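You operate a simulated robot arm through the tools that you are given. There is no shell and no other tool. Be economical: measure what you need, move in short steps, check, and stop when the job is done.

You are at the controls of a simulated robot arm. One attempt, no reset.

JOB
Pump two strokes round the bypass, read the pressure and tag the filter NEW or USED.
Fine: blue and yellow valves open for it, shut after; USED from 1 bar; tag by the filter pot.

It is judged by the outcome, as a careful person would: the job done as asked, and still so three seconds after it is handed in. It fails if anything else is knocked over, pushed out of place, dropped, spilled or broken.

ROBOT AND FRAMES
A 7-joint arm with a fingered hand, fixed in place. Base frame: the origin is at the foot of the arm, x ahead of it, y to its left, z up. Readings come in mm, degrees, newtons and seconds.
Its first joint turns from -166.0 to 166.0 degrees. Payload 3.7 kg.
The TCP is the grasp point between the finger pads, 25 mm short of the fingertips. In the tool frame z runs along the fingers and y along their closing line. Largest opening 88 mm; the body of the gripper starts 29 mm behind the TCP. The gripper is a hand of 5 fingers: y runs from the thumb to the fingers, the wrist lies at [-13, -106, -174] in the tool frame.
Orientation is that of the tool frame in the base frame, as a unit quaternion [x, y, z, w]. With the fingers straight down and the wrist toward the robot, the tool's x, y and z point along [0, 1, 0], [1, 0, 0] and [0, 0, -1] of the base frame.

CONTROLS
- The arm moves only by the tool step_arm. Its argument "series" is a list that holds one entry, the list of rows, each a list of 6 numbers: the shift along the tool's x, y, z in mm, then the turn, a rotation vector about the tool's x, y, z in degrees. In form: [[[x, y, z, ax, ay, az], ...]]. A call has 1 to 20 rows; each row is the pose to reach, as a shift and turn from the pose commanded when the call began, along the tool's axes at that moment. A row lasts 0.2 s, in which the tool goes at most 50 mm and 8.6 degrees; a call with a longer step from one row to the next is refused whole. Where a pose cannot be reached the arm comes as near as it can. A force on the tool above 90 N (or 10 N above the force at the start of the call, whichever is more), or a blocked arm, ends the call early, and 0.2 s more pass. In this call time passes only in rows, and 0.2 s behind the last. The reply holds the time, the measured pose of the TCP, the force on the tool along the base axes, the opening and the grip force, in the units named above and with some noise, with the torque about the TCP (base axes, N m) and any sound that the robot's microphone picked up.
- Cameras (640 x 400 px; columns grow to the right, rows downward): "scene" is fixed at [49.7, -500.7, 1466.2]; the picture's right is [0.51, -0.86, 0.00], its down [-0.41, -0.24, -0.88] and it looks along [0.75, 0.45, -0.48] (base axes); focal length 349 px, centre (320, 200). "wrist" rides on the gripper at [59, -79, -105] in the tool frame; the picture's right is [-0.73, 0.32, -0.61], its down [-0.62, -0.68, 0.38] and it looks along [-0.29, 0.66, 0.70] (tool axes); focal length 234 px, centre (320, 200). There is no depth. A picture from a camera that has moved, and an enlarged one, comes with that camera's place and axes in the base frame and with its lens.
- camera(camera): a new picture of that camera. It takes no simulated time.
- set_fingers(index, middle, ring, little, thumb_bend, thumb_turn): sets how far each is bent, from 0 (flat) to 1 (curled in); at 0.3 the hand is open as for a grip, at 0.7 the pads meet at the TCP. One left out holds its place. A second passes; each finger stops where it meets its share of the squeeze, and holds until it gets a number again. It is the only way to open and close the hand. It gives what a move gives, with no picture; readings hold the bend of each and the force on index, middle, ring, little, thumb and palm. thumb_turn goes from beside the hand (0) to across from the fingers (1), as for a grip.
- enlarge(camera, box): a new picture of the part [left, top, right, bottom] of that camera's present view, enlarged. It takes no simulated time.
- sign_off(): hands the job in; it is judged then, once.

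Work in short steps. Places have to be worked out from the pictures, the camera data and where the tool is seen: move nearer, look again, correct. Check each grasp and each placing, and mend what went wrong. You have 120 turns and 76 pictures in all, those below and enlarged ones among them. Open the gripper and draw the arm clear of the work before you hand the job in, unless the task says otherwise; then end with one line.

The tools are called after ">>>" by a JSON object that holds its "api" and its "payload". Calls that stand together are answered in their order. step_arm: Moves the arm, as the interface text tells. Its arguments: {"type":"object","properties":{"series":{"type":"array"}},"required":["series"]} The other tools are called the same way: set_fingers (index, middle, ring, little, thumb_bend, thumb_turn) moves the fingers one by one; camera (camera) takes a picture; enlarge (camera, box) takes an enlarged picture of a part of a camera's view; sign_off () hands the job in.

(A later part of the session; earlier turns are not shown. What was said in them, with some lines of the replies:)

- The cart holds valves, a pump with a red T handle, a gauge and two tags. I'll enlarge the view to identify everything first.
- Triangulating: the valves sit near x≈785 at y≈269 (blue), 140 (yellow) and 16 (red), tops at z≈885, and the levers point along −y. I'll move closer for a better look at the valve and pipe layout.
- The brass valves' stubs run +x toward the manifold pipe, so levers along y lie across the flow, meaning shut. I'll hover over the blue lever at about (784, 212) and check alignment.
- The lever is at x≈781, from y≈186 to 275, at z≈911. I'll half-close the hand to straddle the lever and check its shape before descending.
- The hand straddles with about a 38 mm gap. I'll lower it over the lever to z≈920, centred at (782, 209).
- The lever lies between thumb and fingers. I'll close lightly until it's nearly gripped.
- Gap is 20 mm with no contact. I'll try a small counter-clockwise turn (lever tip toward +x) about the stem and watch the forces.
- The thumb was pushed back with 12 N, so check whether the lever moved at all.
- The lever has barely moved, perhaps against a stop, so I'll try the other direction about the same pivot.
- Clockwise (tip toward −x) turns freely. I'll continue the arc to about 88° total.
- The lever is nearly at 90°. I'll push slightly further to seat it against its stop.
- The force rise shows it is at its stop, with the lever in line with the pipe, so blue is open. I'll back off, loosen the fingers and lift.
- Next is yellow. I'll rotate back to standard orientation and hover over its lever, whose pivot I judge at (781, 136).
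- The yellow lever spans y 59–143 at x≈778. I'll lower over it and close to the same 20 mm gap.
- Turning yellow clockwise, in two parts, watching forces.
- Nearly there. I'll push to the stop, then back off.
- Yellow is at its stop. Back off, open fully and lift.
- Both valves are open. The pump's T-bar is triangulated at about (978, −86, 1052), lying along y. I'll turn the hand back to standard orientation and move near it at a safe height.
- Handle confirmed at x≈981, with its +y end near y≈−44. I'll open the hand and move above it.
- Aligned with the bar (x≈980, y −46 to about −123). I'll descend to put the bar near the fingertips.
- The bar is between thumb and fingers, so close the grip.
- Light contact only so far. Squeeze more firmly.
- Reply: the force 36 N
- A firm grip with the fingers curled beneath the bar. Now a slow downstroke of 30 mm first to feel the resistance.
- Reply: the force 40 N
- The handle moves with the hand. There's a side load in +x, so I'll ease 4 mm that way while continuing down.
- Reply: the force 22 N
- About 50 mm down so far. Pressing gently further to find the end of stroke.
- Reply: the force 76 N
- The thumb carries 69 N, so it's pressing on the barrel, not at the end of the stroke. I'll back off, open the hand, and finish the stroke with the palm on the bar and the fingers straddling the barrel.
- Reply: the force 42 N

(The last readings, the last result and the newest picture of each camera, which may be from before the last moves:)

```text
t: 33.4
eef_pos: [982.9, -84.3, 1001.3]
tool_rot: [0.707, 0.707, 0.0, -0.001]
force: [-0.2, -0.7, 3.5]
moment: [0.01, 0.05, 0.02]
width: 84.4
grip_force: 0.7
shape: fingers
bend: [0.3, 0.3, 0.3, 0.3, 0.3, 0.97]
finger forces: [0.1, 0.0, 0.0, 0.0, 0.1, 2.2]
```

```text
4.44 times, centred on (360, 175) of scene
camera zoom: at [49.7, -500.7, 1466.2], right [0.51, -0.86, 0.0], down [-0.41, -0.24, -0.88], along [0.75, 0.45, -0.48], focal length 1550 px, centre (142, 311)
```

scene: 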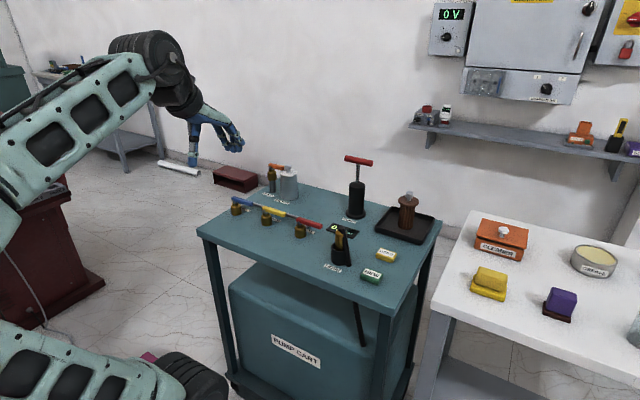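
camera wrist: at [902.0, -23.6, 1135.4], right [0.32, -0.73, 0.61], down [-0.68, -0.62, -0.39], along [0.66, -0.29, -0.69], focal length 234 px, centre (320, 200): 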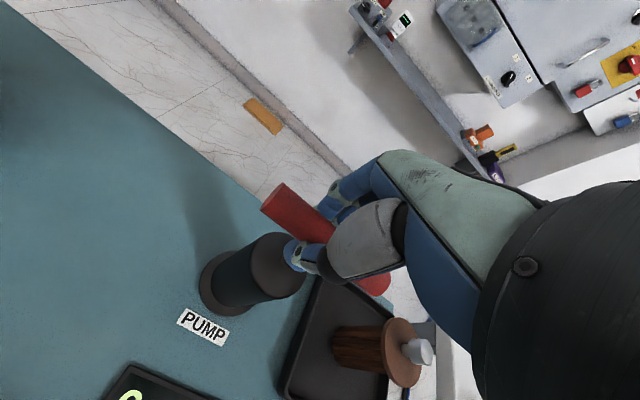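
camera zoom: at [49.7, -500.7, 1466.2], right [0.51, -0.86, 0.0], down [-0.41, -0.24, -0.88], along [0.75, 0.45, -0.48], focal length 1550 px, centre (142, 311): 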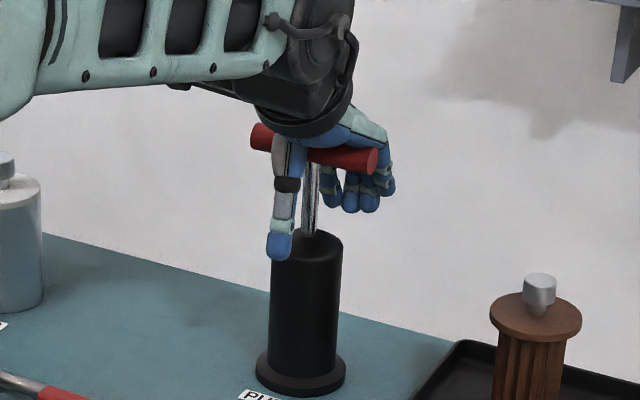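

On release the bar sprang back up against the palm, so the pump is spring-returned and palm presses suffice. I'll check the gauge before continuing, to see whether the partial stroke registered.

>>> {"api": "enlarge", "payload": {"camera": "scene", "box": [320, 215, 370, 245]}}

>>> {"api": "camera", "payload": {"camera": "wrist"}}

```text
12.80 times, centred on (345, 230) of scene
camera zoom: at [49.7, -500.7, 1466.2], right [0.51, -0.86, 0.0], down [-0.41, -0.24, -0.88], along [0.75, 0.45, -0.48], focal length 4466 px, centre (0, -184)
```

zoom: 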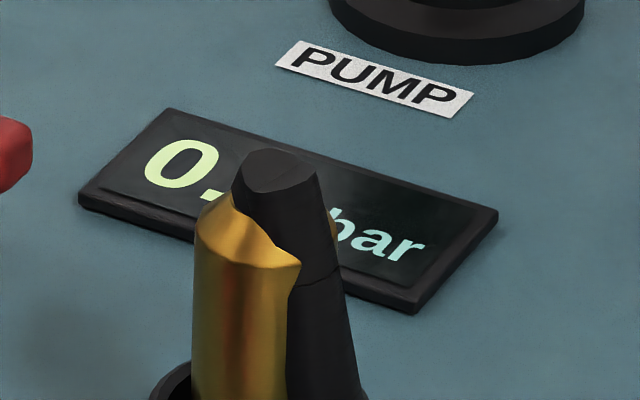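

```text
38 pictures are left
camera wrist: at [902.7, -26.2, 1108.1], right [0.32, -0.73, 0.61], down [-0.68, -0.62, -0.38], along [0.66, -0.29, -0.7], focal length 234 px, centre (320, 200)
```

wrist: 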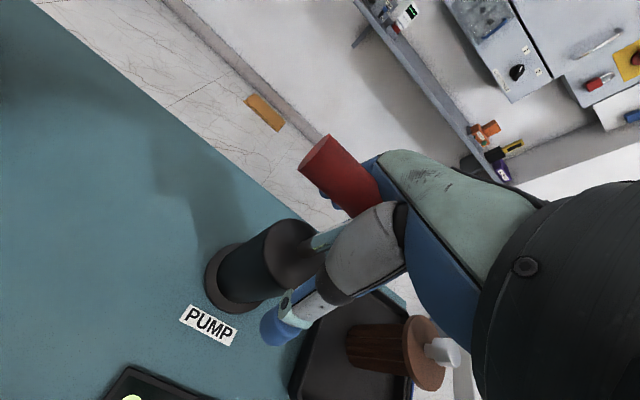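

The tenths digit is hidden. I'll raise and pull back so the wrist camera can read the gauge; the bar then also returns fully.

>>> {"api": "step_arm", "payload": {"series": [[[0, 0, -45, 0, 0, 0], [0, 0, -90, 0, 0, 0], [0, 0, -135, 0, 0, 0], [0, -43, -145, 0, 0, 0], [0, -86, -145, 0, 0, 0], [0, -129, -145, 0, 0, 0]]]}}

>>> {"api": "camera", "payload": {"camera": "wrist"}}

```text
t: 34.8
eef_pos: [854.4, -84.5, 1150.1]
tool_rot: [0.707, 0.707, -0.001, 0.0]
force: [0.0, -0.6, -1.4]
moment: [0.0, 0.0, 0.04]
width: 84.6
grip_force: 0.1
shape: fingers
bend: [0.3, 0.3, 0.3, 0.3, 0.3, 0.97]
finger forces: [0.1, 0.0, 0.0, 0.0, 0.0, 0.1]
```

```text
37 pictures are left
camera wrist: at [774.2, -24.7, 1256.5], right [0.32, -0.73, 0.61], down [-0.68, -0.62, -0.38], along [0.66, -0.29, -0.7], focal length 234 px, centre (320, 200)
```

wrist: 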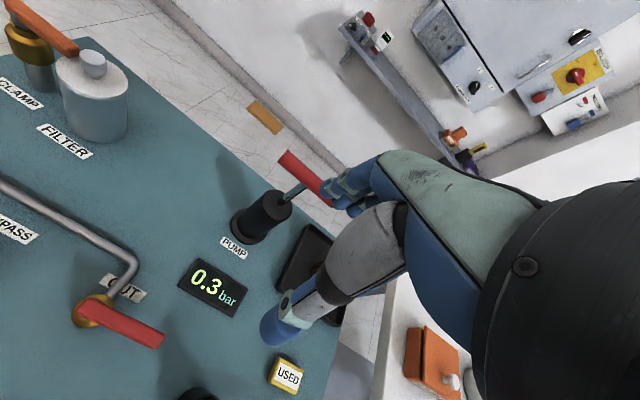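

The gauge now reads 0.3 bar, so the first stroke registered, and the handle is back up. For the second stroke I'll press with the palm, fingers open around the barrel.

>>> {"api": "step_arm", "payload": {"series": [[[0, 43, 0, 0, 0, 0], [0, 86, 0, 0, 0, 0], [0, 129, 0, 0, 0, 0], [0, 129, 40, 0, 0, 0], [0, 129, 80, 0, 0, 0], [0, 129, 105, 0, 0, 0]]]}}

>>> {"api": "enlarge", "payload": {"camera": "scene", "box": [320, 120, 400, 210]}}

```text
t: 36.2
eef_pos: [983.9, -84.1, 1042.1]
tool_rot: [0.707, 0.707, -0.001, 0.0]
force: [-1.0, 0.4, 0.7]
moment: [0.02, -0.02, 0.0]
width: 84.4
grip_force: 0.0
shape: fingers
bend: [0.3, 0.3, 0.3, 0.3, 0.3, 0.97]
finger forces: [0.0, 0.0, 0.0, 0.0, 0.1, 0.0]
```

```text
4.44 times, centred on (360, 165) of scene
camera zoom: at [49.7, -500.7, 1466.2], right [0.51, -0.86, 0.0], down [-0.41, -0.24, -0.88], along [0.75, 0.45, -0.48], focal length 1550 px, centre (142, 356)
```

zoom: 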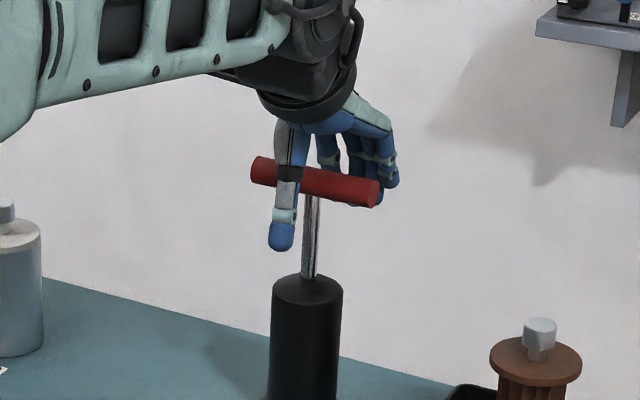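

Well placed. Pressing down.

>>> {"api": "step_arm", "payload": {"series": [[[0, 0, 12, 0, 0, 0], [0, 0, 24, 0, 0, 0], [0, 0, 36, 0, 0, 0], [0, 0, 48, 0, 0, 0], [0, 0, 60, 0, 0, 0]]]}}

>>> {"api": "enlarge", "payload": {"camera": "scene", "box": [320, 140, 400, 230]}}

```text
t: 37.4
eef_pos: [982.5, -84.9, 982.1]
tool_rot: [0.708, 0.707, -0.001, 0.0]
force: [0.9, 0.7, 5.7]
moment: [-0.25, 0.0, 0.02]
width: 84.7
grip_force: 3.6
shape: fingers
bend: [0.3, 0.3, 0.3, 0.3, 0.3, 0.97]
finger forces: [0.1, 0.0, 0.1, 0.0, 0.0, 5.6]
```

```text
4.44 times, centred on (360, 185) of scene
camera zoom: at [49.7, -500.7, 1466.2], right [0.51, -0.86, 0.0], down [-0.41, -0.24, -0.88], along [0.75, 0.45, -0.48], focal length 1550 px, centre (142, 267)
```

zoom: 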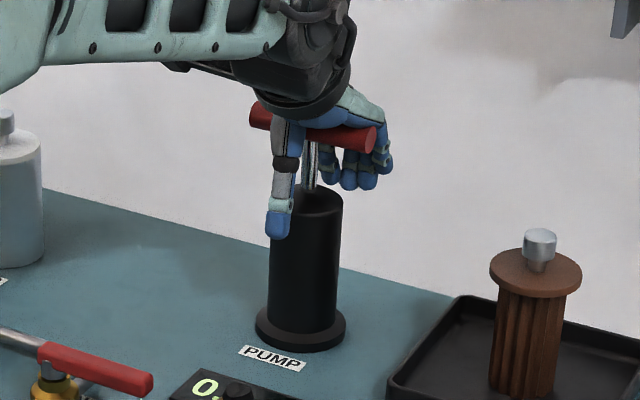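

About 35 mm of rod remains. Continue until the stop.

>>> {"api": "step_arm", "payload": {"series": [[[0, 0, 8, 0, 0, 0], [0, 0, 16, 0, 0, 0], [0, 0, 24, 0, 0, 0], [0, 0, 30, 0, 0, 0]]]}}

>>> {"api": "enlarge", "payload": {"camera": "scene", "box": [320, 150, 400, 240]}}

```text
t: 38.4
eef_pos: [982.3, -84.6, 957.1]
tool_rot: [0.707, 0.707, 0.003, 0.002]
force: [0.5, -0.4, 25.0]
moment: [-0.7, 0.12, 0.03]
width: 84.5
grip_force: 12.1
shape: fingers
bend: [0.3, 0.3, 0.3, 0.3, 0.3, 0.97]
finger forces: [0.0, 0.0, 0.0, 0.0, 0.1, 24.5]
```

```text
4.44 times, centred on (360, 195) of scene
camera zoom: at [49.7, -500.7, 1466.2], right [0.51, -0.86, 0.0], down [-0.41, -0.24, -0.88], along [0.75, 0.45, -0.48], focal length 1550 px, centre (142, 222)
```

zoom: 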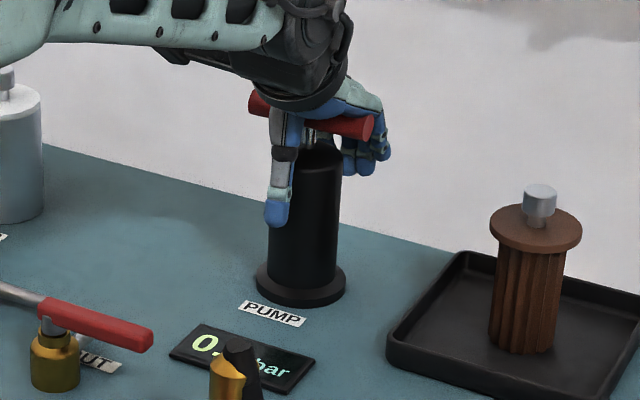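

The force rise to 25 N marks the end of the stroke. I'll release it, pull back and read the gauge.

>>> {"api": "step_arm", "payload": {"series": [[[0, 0, -45, 0, 0, 0], [0, 0, -90, 0, 0, 0], [0, 0, -135, 0, 0, 0], [0, 0, -180, 0, 0, 0], [0, 0, -195, 0, 0, 0], [0, -43, -195, 0, 0, 0], [0, -86, -195, 0, 0, 0], [0, -129, -195, 0, 0, 0]]]}}

>>> {"api": "camera", "payload": {"camera": "wrist"}}

```text
t: 40.2
eef_pos: [852.8, -87.3, 1148.5]
tool_rot: [0.708, 0.706, -0.001, -0.001]
force: [-0.2, 0.4, -1.0]
moment: [-0.04, 0.04, 0.01]
width: 84.5
grip_force: 0.1
shape: fingers
bend: [0.3, 0.3, 0.3, 0.3, 0.3, 0.97]
finger forces: [0.0, 0.1, 0.0, 0.0, 0.0, 0.1]
```

```text
33 pictures are left
camera wrist: at [774.5, -27.6, 1254.7], right [0.32, -0.73, 0.61], down [-0.68, -0.62, -0.38], along [0.66, -0.29, -0.7], focal length 234 px, centre (320, 200)
```

wrist: 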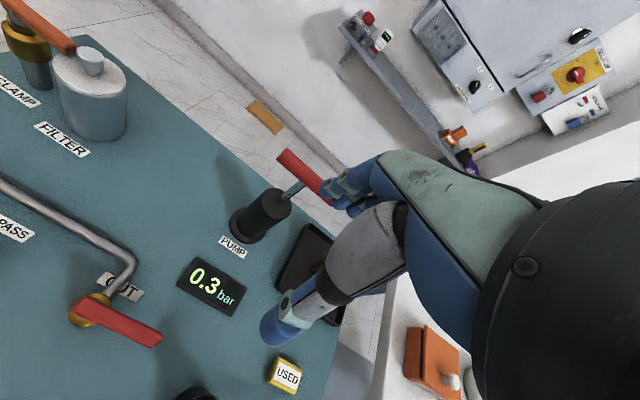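

The gauge still reads 0.3 bar. I'll confirm the digit and that the handle is fully up.

>>> {"api": "enlarge", "payload": {"camera": "wrist", "box": [160, 130, 340, 320]}}

```text
2.11 times, centred on (250, 225) of wrist
camera zoom: at [774.5, -27.6, 1254.7], right [0.32, -0.73, 0.61], down [-0.68, -0.62, -0.38], along [0.66, -0.29, -0.7], focal length 493 px, centre (467, 147)
```

zoom: 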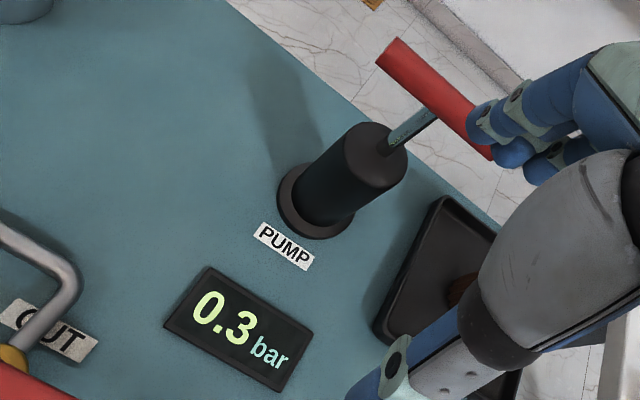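

Confirmed: 0.3 bar, below 1, so NEW. Now to shut the valves. I'll return over the yellow lever with the hand turned to straddle it.

>>> {"api": "set_fingers", "payload": {"index": 0.5, "middle": 0.5, "ring": 0.5, "little": 0.5, "thumb_bend": 0.5}}

>>> {"api": "step_arm", "payload": {"series": [[[19.1, -11.2, 0, 0, 0, 7.7], [38.2, -22.3, 0, 0, 0, 15.3], [57.2, -33.5, 0, 0, 0, 23], [76.3, -44.7, 0, 0, 0, 30.7], [95.4, -55.8, 0, 0, 0, 38.3], [114.5, -67, 0, 0, 0, 46], [133.6, -78.2, 0, 0, 0, 53.7], [152.7, -89.3, 0, 0, 0, 61.3], [171.8, -100.5, 0, 0, 0, 69], [190.8, -111.7, 0, 0, 0, 76.7], [209.9, -122.8, 0, 0, 0, 84.3], [229, -134, 0, 0, 0, 92]]]}}

>>> {"api": "step_arm", "payload": {"series": [[[0, 0, 45, 0, 0, 0], [0, 0, 90, 0, 0, 0], [0, 0, 130, 0, 0, 0], [0, 0, 160, 0, 0, 0]]]}}

>>> {"api": "camera", "payload": {"camera": "wrist"}}

```text
t: 41.2
eef_pos: [854.8, -86.8, 1148.7]
tool_rot: [0.707, 0.707, 0.0, 0.0]
force: [0.8, -0.7, -0.2]
moment: [0.02, 0.01, -0.02]
width: 42.2
grip_force: 0.0
shape: fingers
bend: [0.5, 0.5, 0.5, 0.5, 0.5, 0.97]
finger forces: [0.0, 0.0, 0.0, 0.0, 0.1, 0.0]
```

```text
t: 43.8
eef_pos: [718.3, 146.3, 1146.4]
tool_rot: [1.0, -0.019, 0.0, 0.0]
force: [-0.6, -0.1, 0.0]
moment: [-0.03, 0.04, 0.01]
width: 41.9
grip_force: 0.1
shape: fingers
bend: [0.5, 0.5, 0.5, 0.5, 0.5, 0.97]
finger forces: [0.0, 0.0, 0.0, 0.0, 0.0, 0.0]
```

```text
t: 44.8
eef_pos: [721.0, 143.0, 985.9]
tool_rot: [1.0, -0.017, 0.0, 0.001]
force: [0.1, 0.1, 1.2]
moment: [0.04, -0.01, 0.0]
width: 42.3
grip_force: 0.1
shape: fingers
bend: [0.5, 0.5, 0.5, 0.5, 0.5, 0.97]
finger forces: [0.0, 0.1, 0.0, 0.1, 0.0, 0.0]
```

```text
31 pictures are left
camera wrist: at [782.6, 220.7, 1092.7], right [-0.74, -0.3, 0.61], down [-0.6, 0.7, -0.38], along [-0.31, -0.65, -0.7], focal length 234 px, centre (320, 200)
```

wrist: 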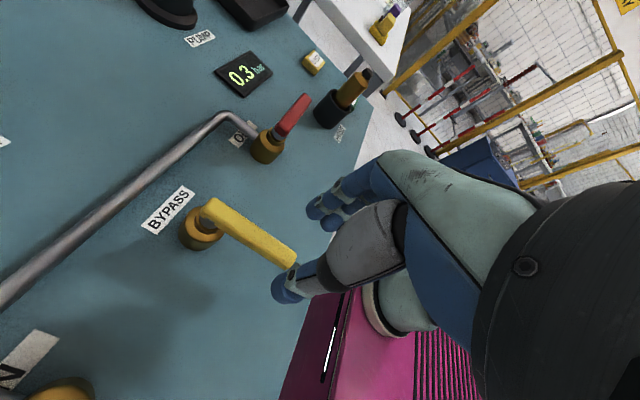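

The lever lies at y≈134 along −x. I'll nudge 5 mm in −y, lower over it, then narrow the gap.

>>> {"api": "step_arm", "payload": {"series": [[[0, 5, 30, 0, 0, 0], [0, 5, 50, 0, 0, 0], [0, 5, 68, 0, 0, 0]]]}}

>>> {"api": "set_fingers", "payload": {"index": 0.6, "middle": 0.6, "ring": 0.6, "little": 0.6, "thumb_bend": 0.6}}

>>> {"api": "camera", "payload": {"camera": "wrist"}}

```text
t: 45.6
eef_pos: [719.6, 139.7, 920.9]
tool_rot: [1.0, -0.018, 0.0, 0.0]
force: [0.0, -0.2, 0.3]
moment: [0.01, 0.0, 0.0]
width: 42.3
grip_force: 0.1
shape: fingers
bend: [0.5, 0.5, 0.5, 0.5, 0.5, 0.97]
finger forces: [0.0, 0.0, 0.0, 0.0, 0.1, 0.0]
```

```text
t: 46.6
eef_pos: [720.3, 139.9, 919.7]
tool_rot: [1.0, -0.018, 0.0, 0.001]
force: [-0.3, 0.1, 0.2]
moment: [-0.02, 0.01, -0.02]
width: 20.3
grip_force: 0.1
shape: fingers
bend: [0.6, 0.6, 0.6, 0.6, 0.6, 0.97]
finger forces: [0.1, 0.0, 0.0, 0.0, 0.1, 0.0]
```

```text
30 pictures are left
camera wrist: at [780.9, 217.1, 1026.6], right [-0.74, -0.3, 0.61], down [-0.6, 0.7, -0.38], along [-0.31, -0.65, -0.7], focal length 234 px, centre (320, 200)
```

wrist: 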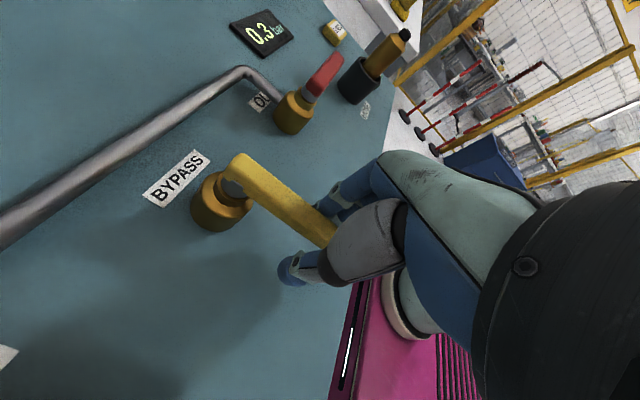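

Straddled. Turning yellow counter-clockwise back to shut.

>>> {"api": "step_arm", "payload": {"series": [[[0.6, 8.5, 0, 0, 0, -8], [2.4, 16.8, 0, 0, 0, -16], [5.3, 24.8, 0, 0, 0, -24], [9.3, 32.3, 0, 0, 0, -32], [14.3, 39.2, 0, 0, 0, -40], [20.2, 45.3, 0, 0, 0, -48], [26.9, 50.6, 0, 0, 0, -56], [34.3, 54.8, 0, 0, 0, -64], [42.1, 58, 0, 0, 0, -72], [50.4, 60.1, 0, 0, 0, -80], [58.9, 61, 0, 0, 0, -88]]]}}

>>> {"api": "step_arm", "payload": {"series": [[[0.4, 6, 0, 0, 0, -5], [1.2, 12, 0, 0, 0, -10]]]}}

>>> {"api": "camera", "payload": {"camera": "wrist"}}

```text
t: 49.0
eef_pos: [777.0, 77.6, 920.4]
tool_rot: [0.731, 0.682, -0.001, -0.001]
force: [-0.6, -1.6, 1.0]
moment: [-0.02, 0.03, 0.02]
width: 21.6
grip_force: 1.1
shape: fingers
bend: [0.6, 0.6, 0.6, 0.6, 0.59, 0.98]
finger forces: [0.1, 0.0, 0.0, 0.1, 0.8, 0.0]
```

```text
t: 49.6
eef_pos: [789.1, 77.6, 921.7]
tool_rot: [0.669, 0.744, 0.0, 0.0]
force: [-1.9, -0.8, -2.1]
moment: [-0.02, -0.02, 0.02]
width: 22.4
grip_force: 0.8
shape: fingers
bend: [0.6, 0.6, 0.6, 0.6, 0.58, 0.97]
finger forces: [0.0, 0.1, 0.1, 0.1, 1.9, 0.1]
```

```text
29 pictures are left
camera wrist: at [703.3, 127.4, 1027.1], right [0.4, -0.69, 0.61], down [-0.61, -0.69, -0.38], along [0.68, -0.22, -0.7], focal length 234 px, centre (320, 200)
```

wrist: 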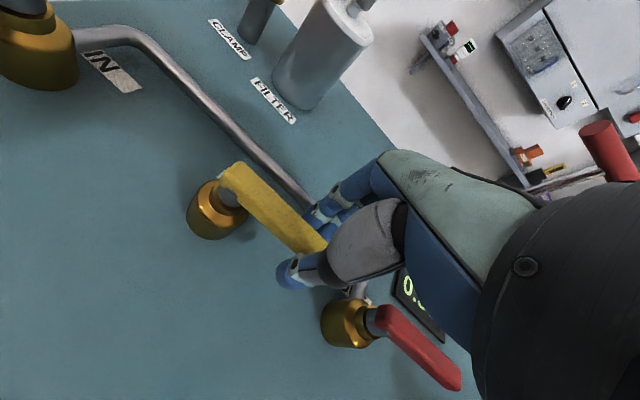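

Thumb force is just starting to rise. A bit further to seat it.

>>> {"api": "step_arm", "payload": {"series": [[[0, 4, 0, 0, 0, -2], [0, 8, 0, 0, 0, -4]]]}}

```text
t: 50.2
eef_pos: [797.1, 77.6, 921.3]
tool_rot: [0.642, 0.766, -0.001, 0.0]
force: [-9.0, 0.8, -0.7]
moment: [0.02, 0.02, 0.01]
width: 30.4
grip_force: 5.4
shape: fingers
bend: [0.6, 0.6, 0.6, 0.6, 0.53, 0.96]
finger forces: [0.0, 0.0, 0.1, 0.0, 9.8, 0.0]
```

Stopped at 9.8 N with the thumb yielding, so yellow is shut. Back off, open slightly and lift.

>>> {"api": "step_arm", "payload": {"series": [[[1, -8, 0, 0, 0, 5], [2, -15, 0, 0, 0, 10]]]}}

>>> {"api": "set_fingers", "payload": {"index": 0.5, "middle": 0.5, "ring": 0.5, "little": 0.5, "thumb_bend": 0.5}}

>>> {"api": "step_arm", "payload": {"series": [[[0, 0, -30, 0, 0, 0], [0, 0, -60, 0, 0, 0], [0, 0, -85, 0, 0, 0]]]}}

>>> {"api": "enlarge", "payload": {"camera": "scene", "box": [200, 140, 330, 250]}}

```text
t: 50.8
eef_pos: [782.5, 76.0, 920.5]
tool_rot: [0.708, 0.706, 0.0, -0.001]
force: [0.3, -0.5, -0.4]
moment: [0.02, 0.01, -0.03]
width: 20.3
grip_force: 0.0
shape: fingers
bend: [0.6, 0.6, 0.6, 0.6, 0.6, 0.98]
finger forces: [0.0, 0.1, 0.0, 0.1, 0.1, 0.0]
```

```text
t: 51.8
eef_pos: [782.2, 78.1, 919.8]
tool_rot: [0.707, 0.707, 0.001, 0.0]
force: [0.9, 0.3, 0.2]
moment: [-0.02, -0.01, 0.0]
width: 41.3
grip_force: 0.0
shape: fingers
bend: [0.5, 0.5, 0.5, 0.5, 0.5, 0.98]
finger forces: [0.0, 0.1, 0.1, 0.0, 0.1, 0.0]
```

```text
t: 52.6
eef_pos: [781.5, 79.5, 1004.4]
tool_rot: [0.707, 0.707, 0.0, 0.0]
force: [-0.6, -0.2, 0.0]
moment: [0.0, 0.03, 0.0]
width: 41.4
grip_force: 0.1
shape: fingers
bend: [0.5, 0.5, 0.5, 0.5, 0.5, 0.98]
finger forces: [0.0, 0.1, 0.1, 0.0, 0.0, 0.0]
```

```text
3.64 times, centred on (265, 195) of scene
camera zoom: at [49.7, -500.7, 1466.2], right [0.51, -0.86, 0.0], down [-0.41, -0.24, -0.88], along [0.75, 0.45, -0.48], focal length 1269 px, centre (520, 218)
```

zoom: 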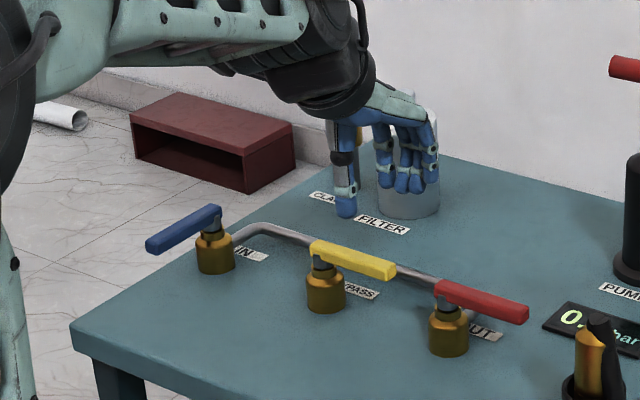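

Yellow is back in line with red. Next, blue: rotate and hover over its lever along −x at y≈268.

>>> {"api": "step_arm", "payload": {"series": [[[15.7, -5.1, 0, 0, 0, 7.7], [31.4, -10.2, 0, 0, 0, 15.3], [47.1, -15.3, 0, 0, 0, 23], [62.8, -20.3, 0, 0, 0, 30.7], [78.5, -25.4, 0, 0, 0, 38.3], [94.3, -30.5, 0, 0, 0, 46], [110, -35.6, 0, 0, 0, 53.7], [125.7, -40.7, 0, 0, 0, 61.3], [141.4, -45.8, 0, 0, 0, 69], [157.1, -50.8, 0, 0, 0, 76.7], [172.8, -55.9, 0, 0, 0, 84.3], [188.5, -61, 0, 0, 0, 92]]]}}

>>> {"api": "camera", "payload": {"camera": "wrist"}}

```text
t: 55.2
eef_pos: [720.3, 266.2, 1006.8]
tool_rot: [1.0, -0.019, 0.0, 0.0]
force: [0.0, -0.2, 0.5]
moment: [0.03, 0.01, -0.04]
width: 41.0
grip_force: 0.1
shape: fingers
bend: [0.5, 0.5, 0.5, 0.5, 0.5, 0.98]
finger forces: [0.0, 0.0, 0.0, 0.0, 0.0, 0.0]
```

```text
27 pictures are left
camera wrist: at [782.1, 343.6, 1113.3], right [-0.74, -0.3, 0.61], down [-0.6, 0.7, -0.38], along [-0.31, -0.65, -0.7], focal length 234 px, centre (320, 200)
```

wrist: 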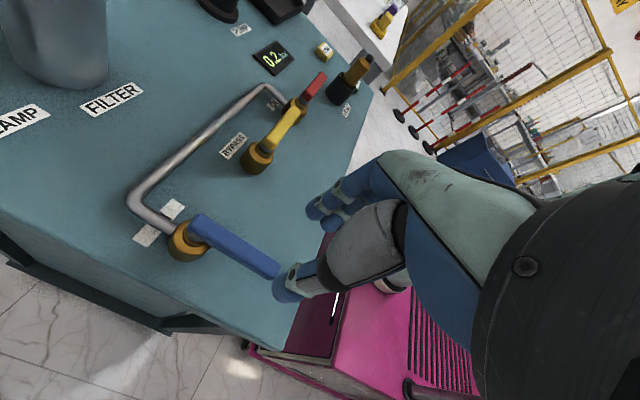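

Blue's lever is at y≈264–267 and the hand is aligned. (The gauge now reads 0.2, slowly relaxing.) I'll lower and narrow the gap.

>>> {"api": "step_arm", "payload": {"series": [[[0, -1, 30, 0, 0, 0], [0, -1, 60, 0, 0, 0], [0, -1, 87, 0, 0, 0]]]}}

>>> {"api": "set_fingers", "payload": {"index": 0.6, "middle": 0.6, "ring": 0.6, "little": 0.6, "thumb_bend": 0.6}}

>>> {"api": "camera", "payload": {"camera": "wrist"}}

```text
t: 56.0
eef_pos: [722.1, 268.8, 918.4]
tool_rot: [1.0, -0.018, 0.0, -0.001]
force: [-0.1, 0.5, 0.5]
moment: [-0.02, 0.03, -0.01]
width: 41.3
grip_force: 0.0
shape: fingers
bend: [0.5, 0.5, 0.5, 0.5, 0.5, 0.98]
finger forces: [0.0, 0.0, 0.1, 0.0, 0.0, 0.0]
```

```text
t: 57.0
eef_pos: [721.2, 268.8, 918.1]
tool_rot: [1.0, -0.017, 0.0, 0.0]
force: [-0.3, -0.3, 0.0]
moment: [-0.01, 0.03, -0.02]
width: 20.3
grip_force: 0.0
shape: fingers
bend: [0.6, 0.6, 0.6, 0.6, 0.6, 0.98]
finger forces: [0.0, 0.1, 0.1, 0.0, 0.0, 0.0]
```

```text
26 pictures are left
camera wrist: at [782.6, 344.7, 1024.2], right [-0.74, -0.3, 0.61], down [-0.6, 0.7, -0.38], along [-0.31, -0.65, -0.7], focal length 234 px, centre (320, 200)
```

wrist: 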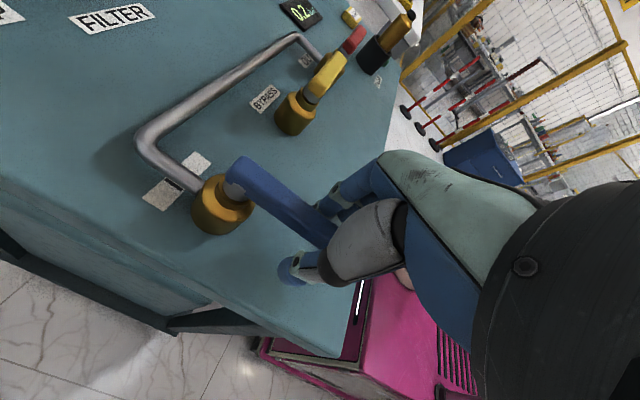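

Straddled. Turning blue counter-clockwise to shut and seating it against its stop.

>>> {"api": "step_arm", "payload": {"series": [[[0.6, 8.5, 0, 0, 0, -8], [2.4, 16.8, 0, 0, 0, -16], [5.3, 24.8, 0, 0, 0, -24], [9.3, 32.3, 0, 0, 0, -32], [14.3, 39.2, 0, 0, 0, -40], [20.2, 45.3, 0, 0, 0, -48], [26.9, 50.6, 0, 0, 0, -56], [34.3, 54.8, 0, 0, 0, -64], [42.1, 58, 0, 0, 0, -72], [50.4, 60.1, 0, 0, 0, -80], [58.9, 61, 0, 0, 0, -88]]]}}

>>> {"api": "step_arm", "payload": {"series": [[[0.4, 6, 0, 0, 0, -5], [1.2, 12, 0, 0, 0, -10], [1.6, 17, 0, 0, 0, -13]]]}}

```text
t: 59.4
eef_pos: [777.0, 207.0, 918.3]
tool_rot: [0.732, 0.682, 0.0, 0.0]
force: [-1.1, -0.1, 0.3]
moment: [-0.02, -0.01, 0.02]
width: 21.4
grip_force: 0.3
shape: fingers
bend: [0.6, 0.6, 0.6, 0.6, 0.59, 0.98]
finger forces: [0.1, 0.0, 0.1, 0.1, 0.6, 0.1]
```

```text
t: 60.2
eef_pos: [793.7, 204.4, 918.4]
tool_rot: [0.649, 0.761, 0.001, 0.0]
force: [-6.3, -0.3, 0.5]
moment: [-0.02, 0.07, 0.0]
width: 26.1
grip_force: 3.0
shape: fingers
bend: [0.6, 0.6, 0.6, 0.6, 0.56, 0.96]
finger forces: [0.0, 0.1, 0.1, 0.1, 5.9, 0.0]
```

>>> {"api": "step_arm", "payload": {"series": [[[0, 4, 0, 0, 0, -1], [1, -6, 0, 0, 0, 5], [2, -12, 0, 0, 0, 10]]]}}

>>> {"api": "set_fingers", "payload": {"index": 0.5, "middle": 0.5, "ring": 0.5, "little": 0.5, "thumb_bend": 0.5}}

>>> {"api": "step_arm", "payload": {"series": [[[0, 0, -35, 0, 0, 0], [0, 0, -80, 0, 0, 0], [0, 0, -125, 0, 0, 0], [0, 0, -170, 0, 0, 0], [0, 0, -210, 0, 0, 0]]]}}

>>> {"api": "enlarge", "payload": {"camera": "scene", "box": [200, 140, 440, 300]}}

```text
t: 61.0
eef_pos: [780.9, 203.0, 917.7]
tool_rot: [0.714, 0.7, 0.0, 0.0]
force: [0.2, -0.4, -0.6]
moment: [-0.01, -0.01, -0.02]
width: 20.3
grip_force: 0.0
shape: fingers
bend: [0.6, 0.6, 0.6, 0.6, 0.6, 0.97]
finger forces: [0.0, 0.0, 0.0, 0.0, 0.0, 0.0]
```

```text
t: 62.0
eef_pos: [781.4, 204.9, 917.8]
tool_rot: [0.713, 0.701, 0.0, 0.0]
force: [0.8, 0.2, 0.4]
moment: [0.02, 0.05, 0.02]
width: 41.1
grip_force: 0.1
shape: fingers
bend: [0.5, 0.5, 0.5, 0.5, 0.5, 0.97]
finger forces: [0.0, 0.0, 0.0, 0.0, 0.0, 0.1]
```

```text
t: 63.2
eef_pos: [782.4, 204.2, 1128.6]
tool_rot: [0.713, 0.701, 0.0, 0.0]
force: [-0.4, -0.3, 0.2]
moment: [0.0, -0.01, -0.01]
width: 41.3
grip_force: 0.1
shape: fingers
bend: [0.5, 0.5, 0.5, 0.5, 0.5, 0.97]
finger forces: [0.1, 0.0, 0.0, 0.0, 0.0, 0.0]
```

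```text
2.50 times, centred on (320, 220) of scene
camera zoom: at [49.7, -500.7, 1466.2], right [0.51, -0.86, 0.0], down [-0.41, -0.24, -0.88], along [0.75, 0.45, -0.48], focal length 872 px, centre (320, 150)
```

zoom: 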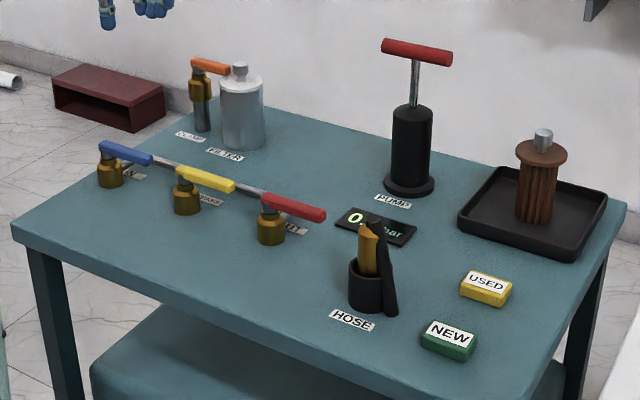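

All three valves are in line again (shut). Next is the green NEW tag, near (705, −260) with its long side along y. I'll travel over it at height and look.

>>> {"api": "step_arm", "payload": {"series": [[[-46, -9, 0, 0, 0, 0], [-92, -18, 0, 0, 0, 0], [-138, -27, 0, 0, 0, 0], [-184, -36, 0, 0, 0, 0], [-230, -45, 0, 0, 0, 0], [-276, -54, 0, 0, 0, 0], [-322, -63, 0, 0, 0, 0], [-368, -72, 0, 0, 0, 0], [-414, -78, 20, 0, 0, 0], [-458, -82, 40, 0, 0, -1]]]}}

>>> {"api": "camera", "payload": {"camera": "wrist"}}

>>> {"api": "enlarge", "payload": {"camera": "scene", "box": [300, 180, 440, 300]}}

```text
refused: row 9 steps farther than a row can; nothing moved
```

```text
24 pictures are left
camera wrist: at [703.6, 263.3, 1234.2], right [0.31, -0.73, 0.61], down [-0.69, -0.61, -0.38], along [0.65, -0.3, -0.7], focal length 234 px, centre (320, 200)
```

wrist: 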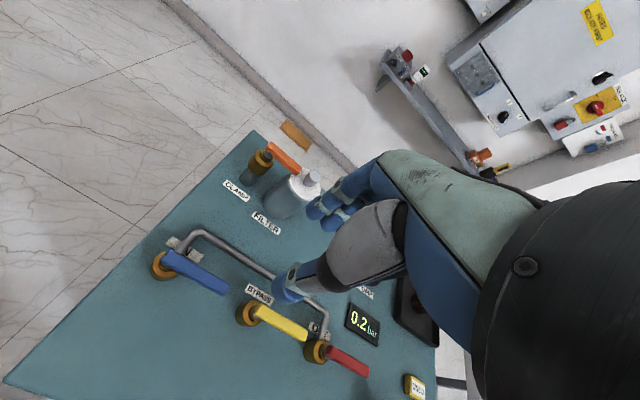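

```text
3.33 times, centred on (370, 240) of scene
camera zoom: at [49.7, -500.7, 1466.2], right [0.51, -0.86, 0.0], down [-0.41, -0.24, -0.88], along [0.75, 0.45, -0.48], focal length 1163 px, centre (153, 67)
```

zoom: 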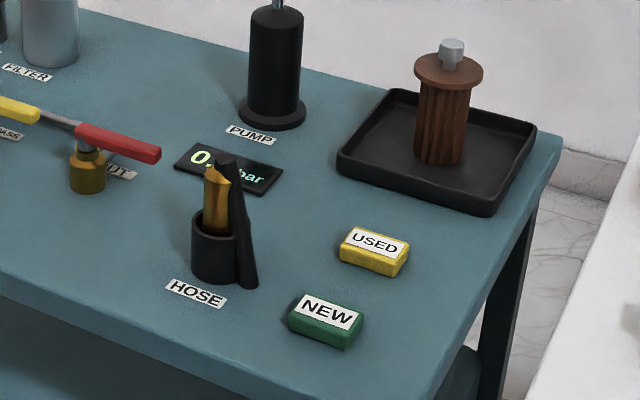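

The move was refused because of its step size. Retrying with the descent separated.

>>> {"api": "step_arm", "payload": {"series": [[[-46, -9, 0, 0, 0, 0], [-92, -18, 0, 0, 0, 0], [-138, -27, 0, 0, 0, 0], [-184, -36, 0, 0, 0, 0], [-230, -45, 0, 0, 0, 0], [-276, -54, 0, 0, 0, 0], [-322, -63, 0, 0, 0, 0], [-368, -72, 0, 0, 0, 0], [-414, -78, 0, 0, 0, 0], [-458, -82, 10, 0, 0, -1], [-458, -82, 50, 0, 0, -1]]]}}

>>> {"api": "camera", "payload": {"camera": "wrist"}}

```text
t: 65.6
eef_pos: [693.8, -253.3, 1077.2]
tool_rot: [0.707, 0.707, 0.0, 0.0]
force: [-0.2, -0.5, -0.5]
moment: [-0.03, 0.04, -0.01]
width: 41.1
grip_force: 0.1
shape: fingers
bend: [0.5, 0.5, 0.5, 0.5, 0.5, 0.97]
finger forces: [0.0, 0.0, 0.1, 0.0, 0.1, 0.0]
```

```text
22 pictures are left
camera wrist: at [614.8, -195.0, 1183.3], right [0.32, -0.73, 0.61], down [-0.68, -0.62, -0.38], along [0.66, -0.29, -0.7], focal length 234 px, centre (320, 200)
```

wrist: 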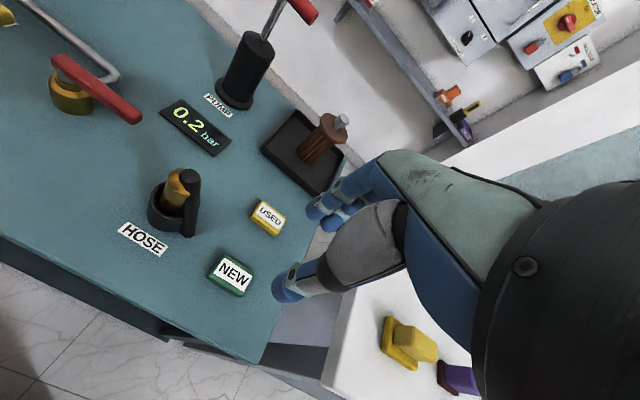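

The NEW tag is at (711, −257) with its top at z≈872. I'll open to ~60 mm, align above and descend to z≈930 to check.

>>> {"api": "set_fingers", "payload": {"index": 0.38, "middle": 0.38, "ring": 0.38, "little": 0.38, "thumb_bend": 0.38}}

>>> {"api": "step_arm", "payload": {"series": [[[-4, 17, 30, 0, 0, 0], [-4, 17, 75, 0, 0, 0], [-4, 17, 115, 0, 0, 0], [-4, 17, 145, 0, 0, 0]]]}}

>>> {"api": "camera", "payload": {"camera": "wrist"}}

>>> {"api": "enlarge", "payload": {"camera": "scene", "box": [320, 200, 420, 300]}}

```text
t: 66.6
eef_pos: [694.2, -253.1, 1077.8]
tool_rot: [0.708, 0.707, 0.0, 0.001]
force: [-0.1, -0.9, 0.4]
moment: [-0.02, -0.01, 0.0]
width: 67.2
grip_force: 0.2
shape: fingers
bend: [0.38, 0.38, 0.38, 0.38, 0.38, 0.97]
finger forces: [0.1, 0.0, 0.0, 0.1, 0.0, 0.0]
```

```text
t: 67.6
eef_pos: [710.1, -258.3, 930.3]
tool_rot: [0.707, 0.707, 0.0, 0.0]
force: [0.3, -0.4, -0.6]
moment: [0.0, -0.02, -0.01]
width: 67.5
grip_force: 0.1
shape: fingers
bend: [0.38, 0.38, 0.38, 0.38, 0.38, 0.97]
finger forces: [0.1, 0.0, 0.0, 0.0, 0.0, 0.1]
```

```text
21 pictures are left
camera wrist: at [631.1, -199.7, 1037.3], right [0.32, -0.73, 0.61], down [-0.68, -0.62, -0.38], along [0.66, -0.29, -0.7], focal length 234 px, centre (320, 200)
```

wrist: 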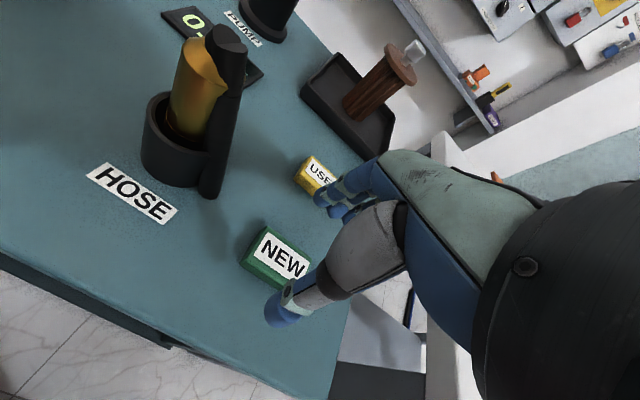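

```text
4.00 times, centred on (370, 250) of scene
camera zoom: at [49.7, -500.7, 1466.2], right [0.51, -0.86, 0.0], down [-0.41, -0.24, -0.88], along [0.75, 0.45, -0.48], focal length 1396 px, centre (120, 0)
```

zoom: 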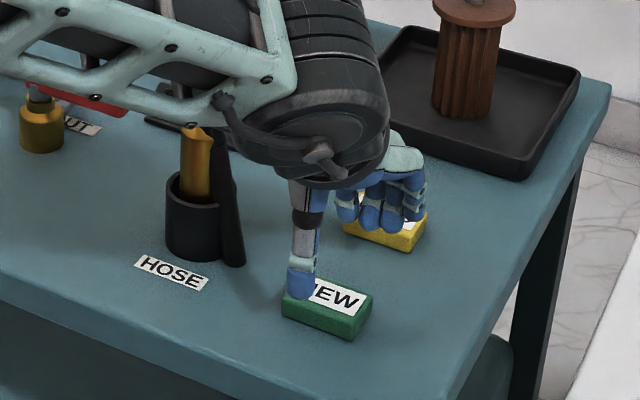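

The tag spans x 696–725 and is centred under the hand. I'll descend to z≈888, tips beside the tag just above the table.

>>> {"api": "step_arm", "payload": {"series": [[[1, 0, 20, 0, 0, 0], [1, 0, 34, 0, 0, 0], [1, 0, 42, 0, 0, 0]]]}}

>>> {"api": "set_fingers", "payload": {"index": 0.5, "middle": 0.66, "ring": 0.66, "little": 0.5, "thumb_bend": 0.66}}

>>> {"api": "camera", "payload": {"camera": "wrist"}}

```text
t: 68.4
eef_pos: [710.4, -256.2, 891.3]
tool_rot: [0.707, 0.707, 0.0, 0.001]
force: [-0.3, -0.4, -0.2]
moment: [0.05, -0.03, 0.0]
width: 67.7
grip_force: 0.0
shape: fingers
bend: [0.38, 0.38, 0.38, 0.38, 0.38, 0.97]
finger forces: [0.0, 0.0, 0.0, 0.0, 0.0, 0.1]
```

```text
t: 69.4
eef_pos: [709.6, -256.2, 891.7]
tool_rot: [0.707, 0.708, -0.001, 0.0]
force: [0.6, 0.0, -0.3]
moment: [0.01, 0.02, 0.01]
width: 34.9
grip_force: 6.1
shape: fingers
bend: [0.5, 0.61, 0.63, 0.5, 0.59, 0.95]
finger forces: [0.0, 4.3, 1.9, 0.1, 6.4, 0.1]
```

```text
19 pictures are left
camera wrist: at [630.3, -197.6, 997.8], right [0.32, -0.73, 0.61], down [-0.68, -0.62, -0.38], along [0.66, -0.29, -0.7], focal length 234 px, centre (320, 200)
```

wrist: 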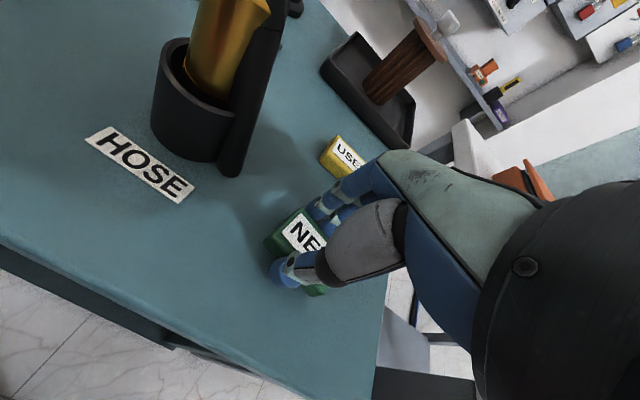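

Tag is held lightly. Squeeze a bit more, then lift.

>>> {"api": "set_fingers", "payload": {"middle": 0.74, "ring": 0.74, "thumb_bend": 0.72}}

>>> {"api": "step_arm", "payload": {"series": [[[0, 0, -8, 0, 0, 0], [0, 0, -20, 0, 0, 0], [0, 0, -40, 0, 0, 0]]]}}

>>> {"api": "enlarge", "payload": {"camera": "scene", "box": [320, 200, 420, 300]}}

```text
t: 70.4
eef_pos: [710.2, -255.0, 891.2]
tool_rot: [0.708, 0.707, 0.0, 0.0]
force: [-0.8, -0.6, 1.2]
moment: [0.05, 0.01, 0.03]
width: 36.9
grip_force: 14.1
shape: fingers
bend: [0.5, 0.63, 0.72, 0.5, 0.58, 0.92]
finger forces: [0.0, 10.5, 3.5, 0.0, 14.0, 0.1]
```

```text
t: 71.2
eef_pos: [710.1, -254.5, 932.4]
tool_rot: [0.707, 0.707, 0.0, 0.0]
force: [0.4, -0.3, -0.6]
moment: [0.0, -0.03, 0.02]
width: 36.8
grip_force: 13.6
shape: fingers
bend: [0.5, 0.63, 0.73, 0.5, 0.58, 0.92]
finger forces: [0.0, 10.1, 3.6, 0.1, 13.7, 0.0]
```

```text
4.00 times, centred on (370, 250) of scene
camera zoom: at [49.7, -500.7, 1466.2], right [0.51, -0.86, 0.0], down [-0.41, -0.24, -0.88], along [0.75, 0.45, -0.48], focal length 1396 px, centre (120, 0)
```

zoom: 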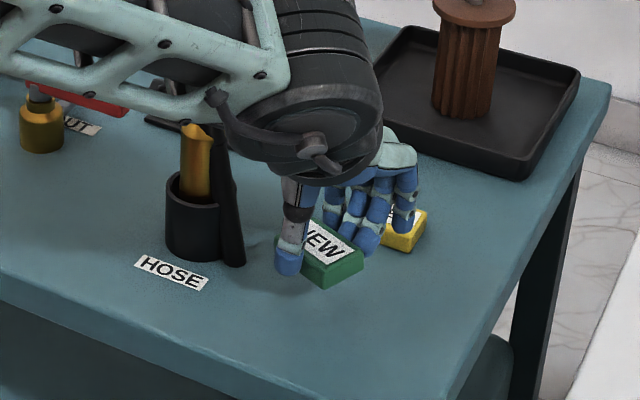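

The tag is securely held. I'll lift clear and carry it to beside the filter pot (pot at ~(988, 196), r≈32), aiming for about (955, 108).

>>> {"api": "step_arm", "payload": {"series": [[[0, 0, -40, 0, 0, 0], [0, 0, -80, 0, 0, 0], [0, 0, -120, 0, 0, 0], [0, 0, -150, 0, 0, 0], [36, 24, -150, 0, 0, 0], [72, 49, -150, 0, 0, 0], [109, 73, -150, 0, 0, 0], [145, 98, -150, 0, 0, 0], [181, 122, -150, 0, 0, 0], [218, 147, -150, 0, 0, 0], [254, 171, -150, 0, 0, 0], [290, 196, -150, 0, 0, 0], [326, 220, -150, 0, 0, 0], [363, 245, -150, 0, 0, 0]]]}}

>>> {"api": "camera", "payload": {"camera": "wrist"}}

>>> {"api": "enlarge", "payload": {"camera": "scene", "box": [240, 120, 380, 240]}}

```text
t: 74.2
eef_pos: [954.4, 109.5, 1080.3]
tool_rot: [0.708, 0.707, 0.0, -0.001]
force: [-0.4, -0.1, 0.3]
moment: [-0.01, -0.02, 0.02]
width: 36.7
grip_force: 13.6
shape: fingers
bend: [0.5, 0.63, 0.73, 0.5, 0.59, 0.92]
finger forces: [0.0, 9.8, 3.6, 0.1, 13.4, 0.1]
```

```text
17 pictures are left
camera wrist: at [874.8, 167.8, 1187.3], right [0.32, -0.73, 0.61], down [-0.68, -0.62, -0.38], along [0.66, -0.29, -0.7], focal length 234 px, centre (320, 200)
```

wrist: 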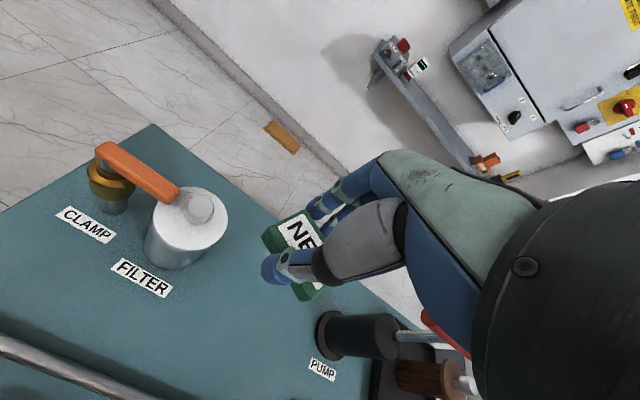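

```text
3.33 times, centred on (310, 180) of scene
camera zoom: at [49.7, -500.7, 1466.2], right [0.51, -0.86, 0.0], down [-0.41, -0.24, -0.88], along [0.75, 0.45, -0.48], focal length 1163 px, centre (353, 267)
```

zoom: 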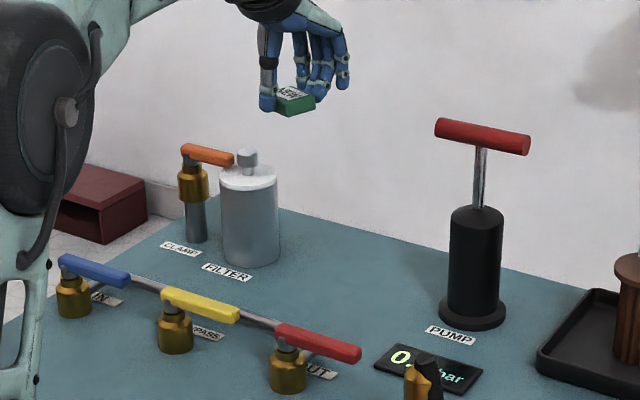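

The pot's nearest edge is about y≈153, so for finger clearance I'll set the tag at (950, 95). Descend in stages.

>>> {"api": "step_arm", "payload": {"series": [[[-14, -4, 20, 0, 0, 0], [-14, -4, 60, 0, 0, 0], [-14, -4, 100, 0, 0, 0], [-14, -4, 140, 0, 0, 0], [-14, -4, 165, 0, 0, 0]]]}}

>>> {"api": "camera", "payload": {"camera": "wrist"}}

>>> {"api": "enlarge", "payload": {"camera": "scene", "box": [260, 140, 360, 240]}}

```text
t: 75.4
eef_pos: [950.8, 94.0, 915.9]
tool_rot: [0.707, 0.707, 0.001, -0.001]
force: [-0.1, -0.4, -0.4]
moment: [0.0, 0.0, -0.02]
width: 36.8
grip_force: 13.5
shape: fingers
bend: [0.5, 0.63, 0.73, 0.5, 0.59, 0.92]
finger forces: [0.0, 9.6, 3.6, 0.0, 13.3, 0.0]
```

```text
15 pictures are left
camera wrist: at [870.0, 153.0, 1022.7], right [0.32, -0.73, 0.61], down [-0.68, -0.62, -0.38], along [0.66, -0.29, -0.7], focal length 234 px, centre (320, 200)
```

wrist: 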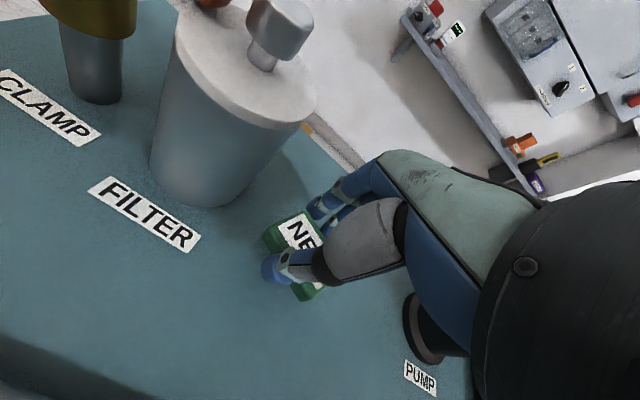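

```text
4.00 times, centred on (310, 190) of scene
camera zoom: at [49.7, -500.7, 1466.2], right [0.51, -0.86, 0.0], down [-0.41, -0.24, -0.88], along [0.75, 0.45, -0.48], focal length 1396 px, centre (360, 240)
```

zoom: 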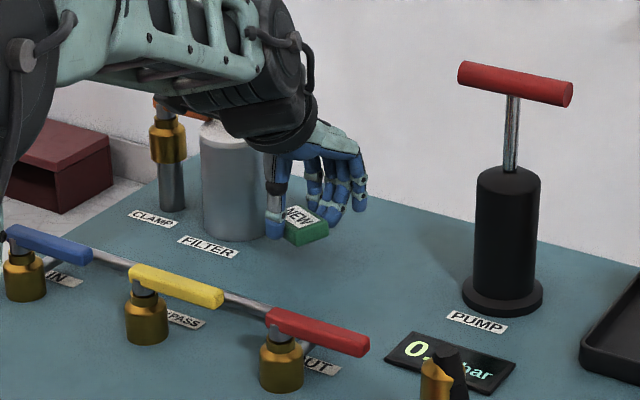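

Good clearance to the pot and pump. Lower the last bit until contact.

>>> {"api": "step_arm", "payload": {"series": [[[0, 0, 12, 0, 0, 0], [0, 0, 19, 0, 0, 0], [0, 0, 23, 0, 0, 0]]]}}

```text
t: 76.2
eef_pos: [950.3, 93.3, 894.0]
tool_rot: [0.707, 0.707, 0.0, 0.001]
force: [0.3, 1.3, 0.1]
moment: [0.02, 0.01, -0.02]
width: 36.5
grip_force: 13.0
shape: fingers
bend: [0.5, 0.63, 0.73, 0.5, 0.59, 0.92]
finger forces: [0.1, 9.7, 3.7, 0.0, 13.4, 0.1]
```

>>> {"api": "step_arm", "payload": {"series": [[[0, 0, 1.5, 0, 0, 0], [0, 0, 3, 0, 0, 0]]]}}

```text
t: 76.8
eef_pos: [950.4, 92.7, 890.5]
tool_rot: [0.707, 0.707, -0.001, 0.0]
force: [-0.8, -0.9, 1.6]
moment: [0.04, 0.06, 0.06]
width: 36.7
grip_force: 13.5
shape: fingers
bend: [0.5, 0.63, 0.73, 0.5, 0.59, 0.92]
finger forces: [0.0, 9.9, 3.7, 0.1, 13.4, 0.0]
```

Back at the grasp height with a first hint of contact (1.6 N). I'll release gently and look.

>>> {"api": "set_fingers", "payload": {"middle": 0.5, "ring": 0.5, "thumb_bend": 0.45}}

>>> {"api": "set_fingers", "payload": {"index": 0.38, "middle": 0.38, "ring": 0.38, "little": 0.38, "thumb_bend": 0.36}}

>>> {"api": "camera", "payload": {"camera": "wrist"}}

```text
t: 77.8
eef_pos: [949.9, 94.1, 891.2]
tool_rot: [0.707, 0.707, 0.001, -0.001]
force: [-0.3, -0.1, -0.6]
moment: [0.01, 0.01, 0.01]
width: 47.0
grip_force: 0.0
shape: fingers
bend: [0.5, 0.5, 0.5, 0.5, 0.45, 0.97]
finger forces: [0.0, 0.0, 0.1, 0.1, 0.0, 0.0]
```

```text
t: 78.8
eef_pos: [950.9, 92.9, 890.5]
tool_rot: [0.707, 0.707, -0.001, -0.001]
force: [0.4, -0.4, 0.9]
moment: [0.01, 0.01, -0.03]
width: 69.7
grip_force: 0.0
shape: fingers
bend: [0.38, 0.38, 0.38, 0.38, 0.36, 0.97]
finger forces: [0.0, 0.0, 0.0, 0.0, 0.0, 0.0]
```

```text
13 pictures are left
camera wrist: at [871.3, 152.7, 996.9], right [0.32, -0.73, 0.61], down [-0.68, -0.62, -0.38], along [0.66, -0.29, -0.7], focal length 234 px, centre (320, 200)
```

wrist: 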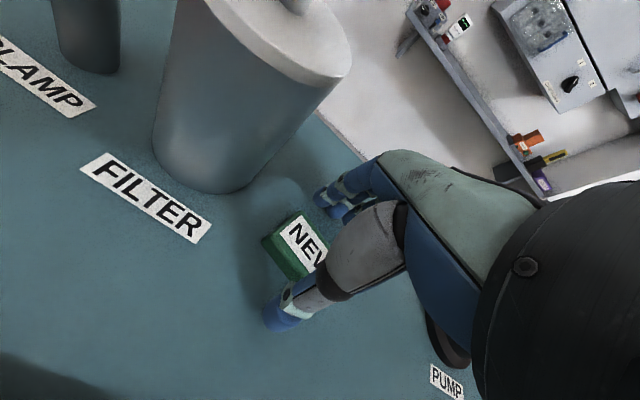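

The tag is free and flat. I'll lift straight up and then draw the arm back clear.

>>> {"api": "step_arm", "payload": {"series": [[[0, 0, -30, 0, 0, 0], [0, 0, -75, 0, 0, 0], [0, 0, -120, 0, 0, 0], [0, 0, -165, 0, 0, 0], [0, 0, -210, 0, 0, 0], [0, -45, -225, 0, 0, 0], [0, -90, -240, 0, 0, 0], [0, -135, -255, 0, 0, 0], [0, -180, -270, 0, 0, 0], [0, -225, -285, 0, 0, 0], [0, -270, -300, 0, 0, 0], [0, -315, -315, 0, 0, 0], [0, -360, -330, 0, 0, 0]]]}}

>>> {"api": "enlarge", "payload": {"camera": "scene", "box": [200, 140, 440, 300]}}

>>> {"api": "camera", "payload": {"camera": "wrist"}}

```text
t: 81.6
eef_pos: [591.0, 96.2, 1222.8]
tool_rot: [0.707, 0.707, 0.0, -0.001]
force: [0.3, -0.5, -0.5]
moment: [-0.01, 0.02, -0.01]
width: 69.6
grip_force: 0.1
shape: fingers
bend: [0.38, 0.38, 0.38, 0.38, 0.36, 0.97]
finger forces: [0.1, 0.0, 0.0, 0.0, 0.1, 0.0]
```

```text
2.50 times, centred on (320, 220) of scene
camera zoom: at [49.7, -500.7, 1466.2], right [0.51, -0.86, 0.0], down [-0.41, -0.24, -0.88], along [0.75, 0.45, -0.48], focal length 872 px, centre (320, 150)
```

zoom: 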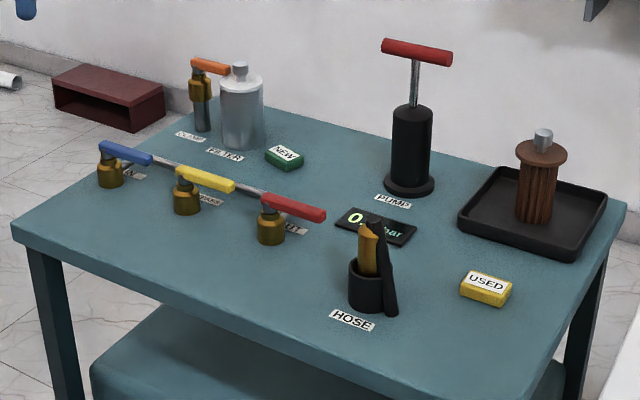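

```text
11 pictures are left
camera wrist: at [511.8, 154.7, 1329.3], right [0.32, -0.73, 0.61], down [-0.68, -0.62, -0.38], along [0.66, -0.29, -0.7], focal length 234 px, centre (320, 200)
```

wrist: 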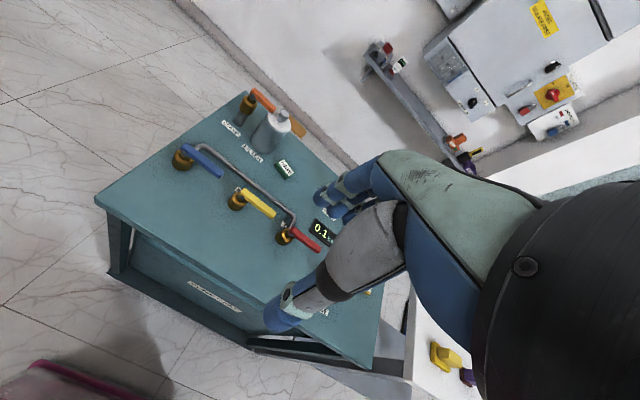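

The valves are in line and shut, the handle is up, the NEW tag lies flat by the filter pot, nothing else has been disturbed, and the arm is clear with the hand open. Handing in.

>>> {"api": "sign_off", "payload": {}}

```text
The job is handed in.
```

I opened the blue and yellow valves and pumped two strokes. The gauge read 0.3 bar after each, so the filter is tagged NEW beside its pot, and both valves are shut again. The first stroke went only about two-thirds of the way down, but it did register on the gauge.
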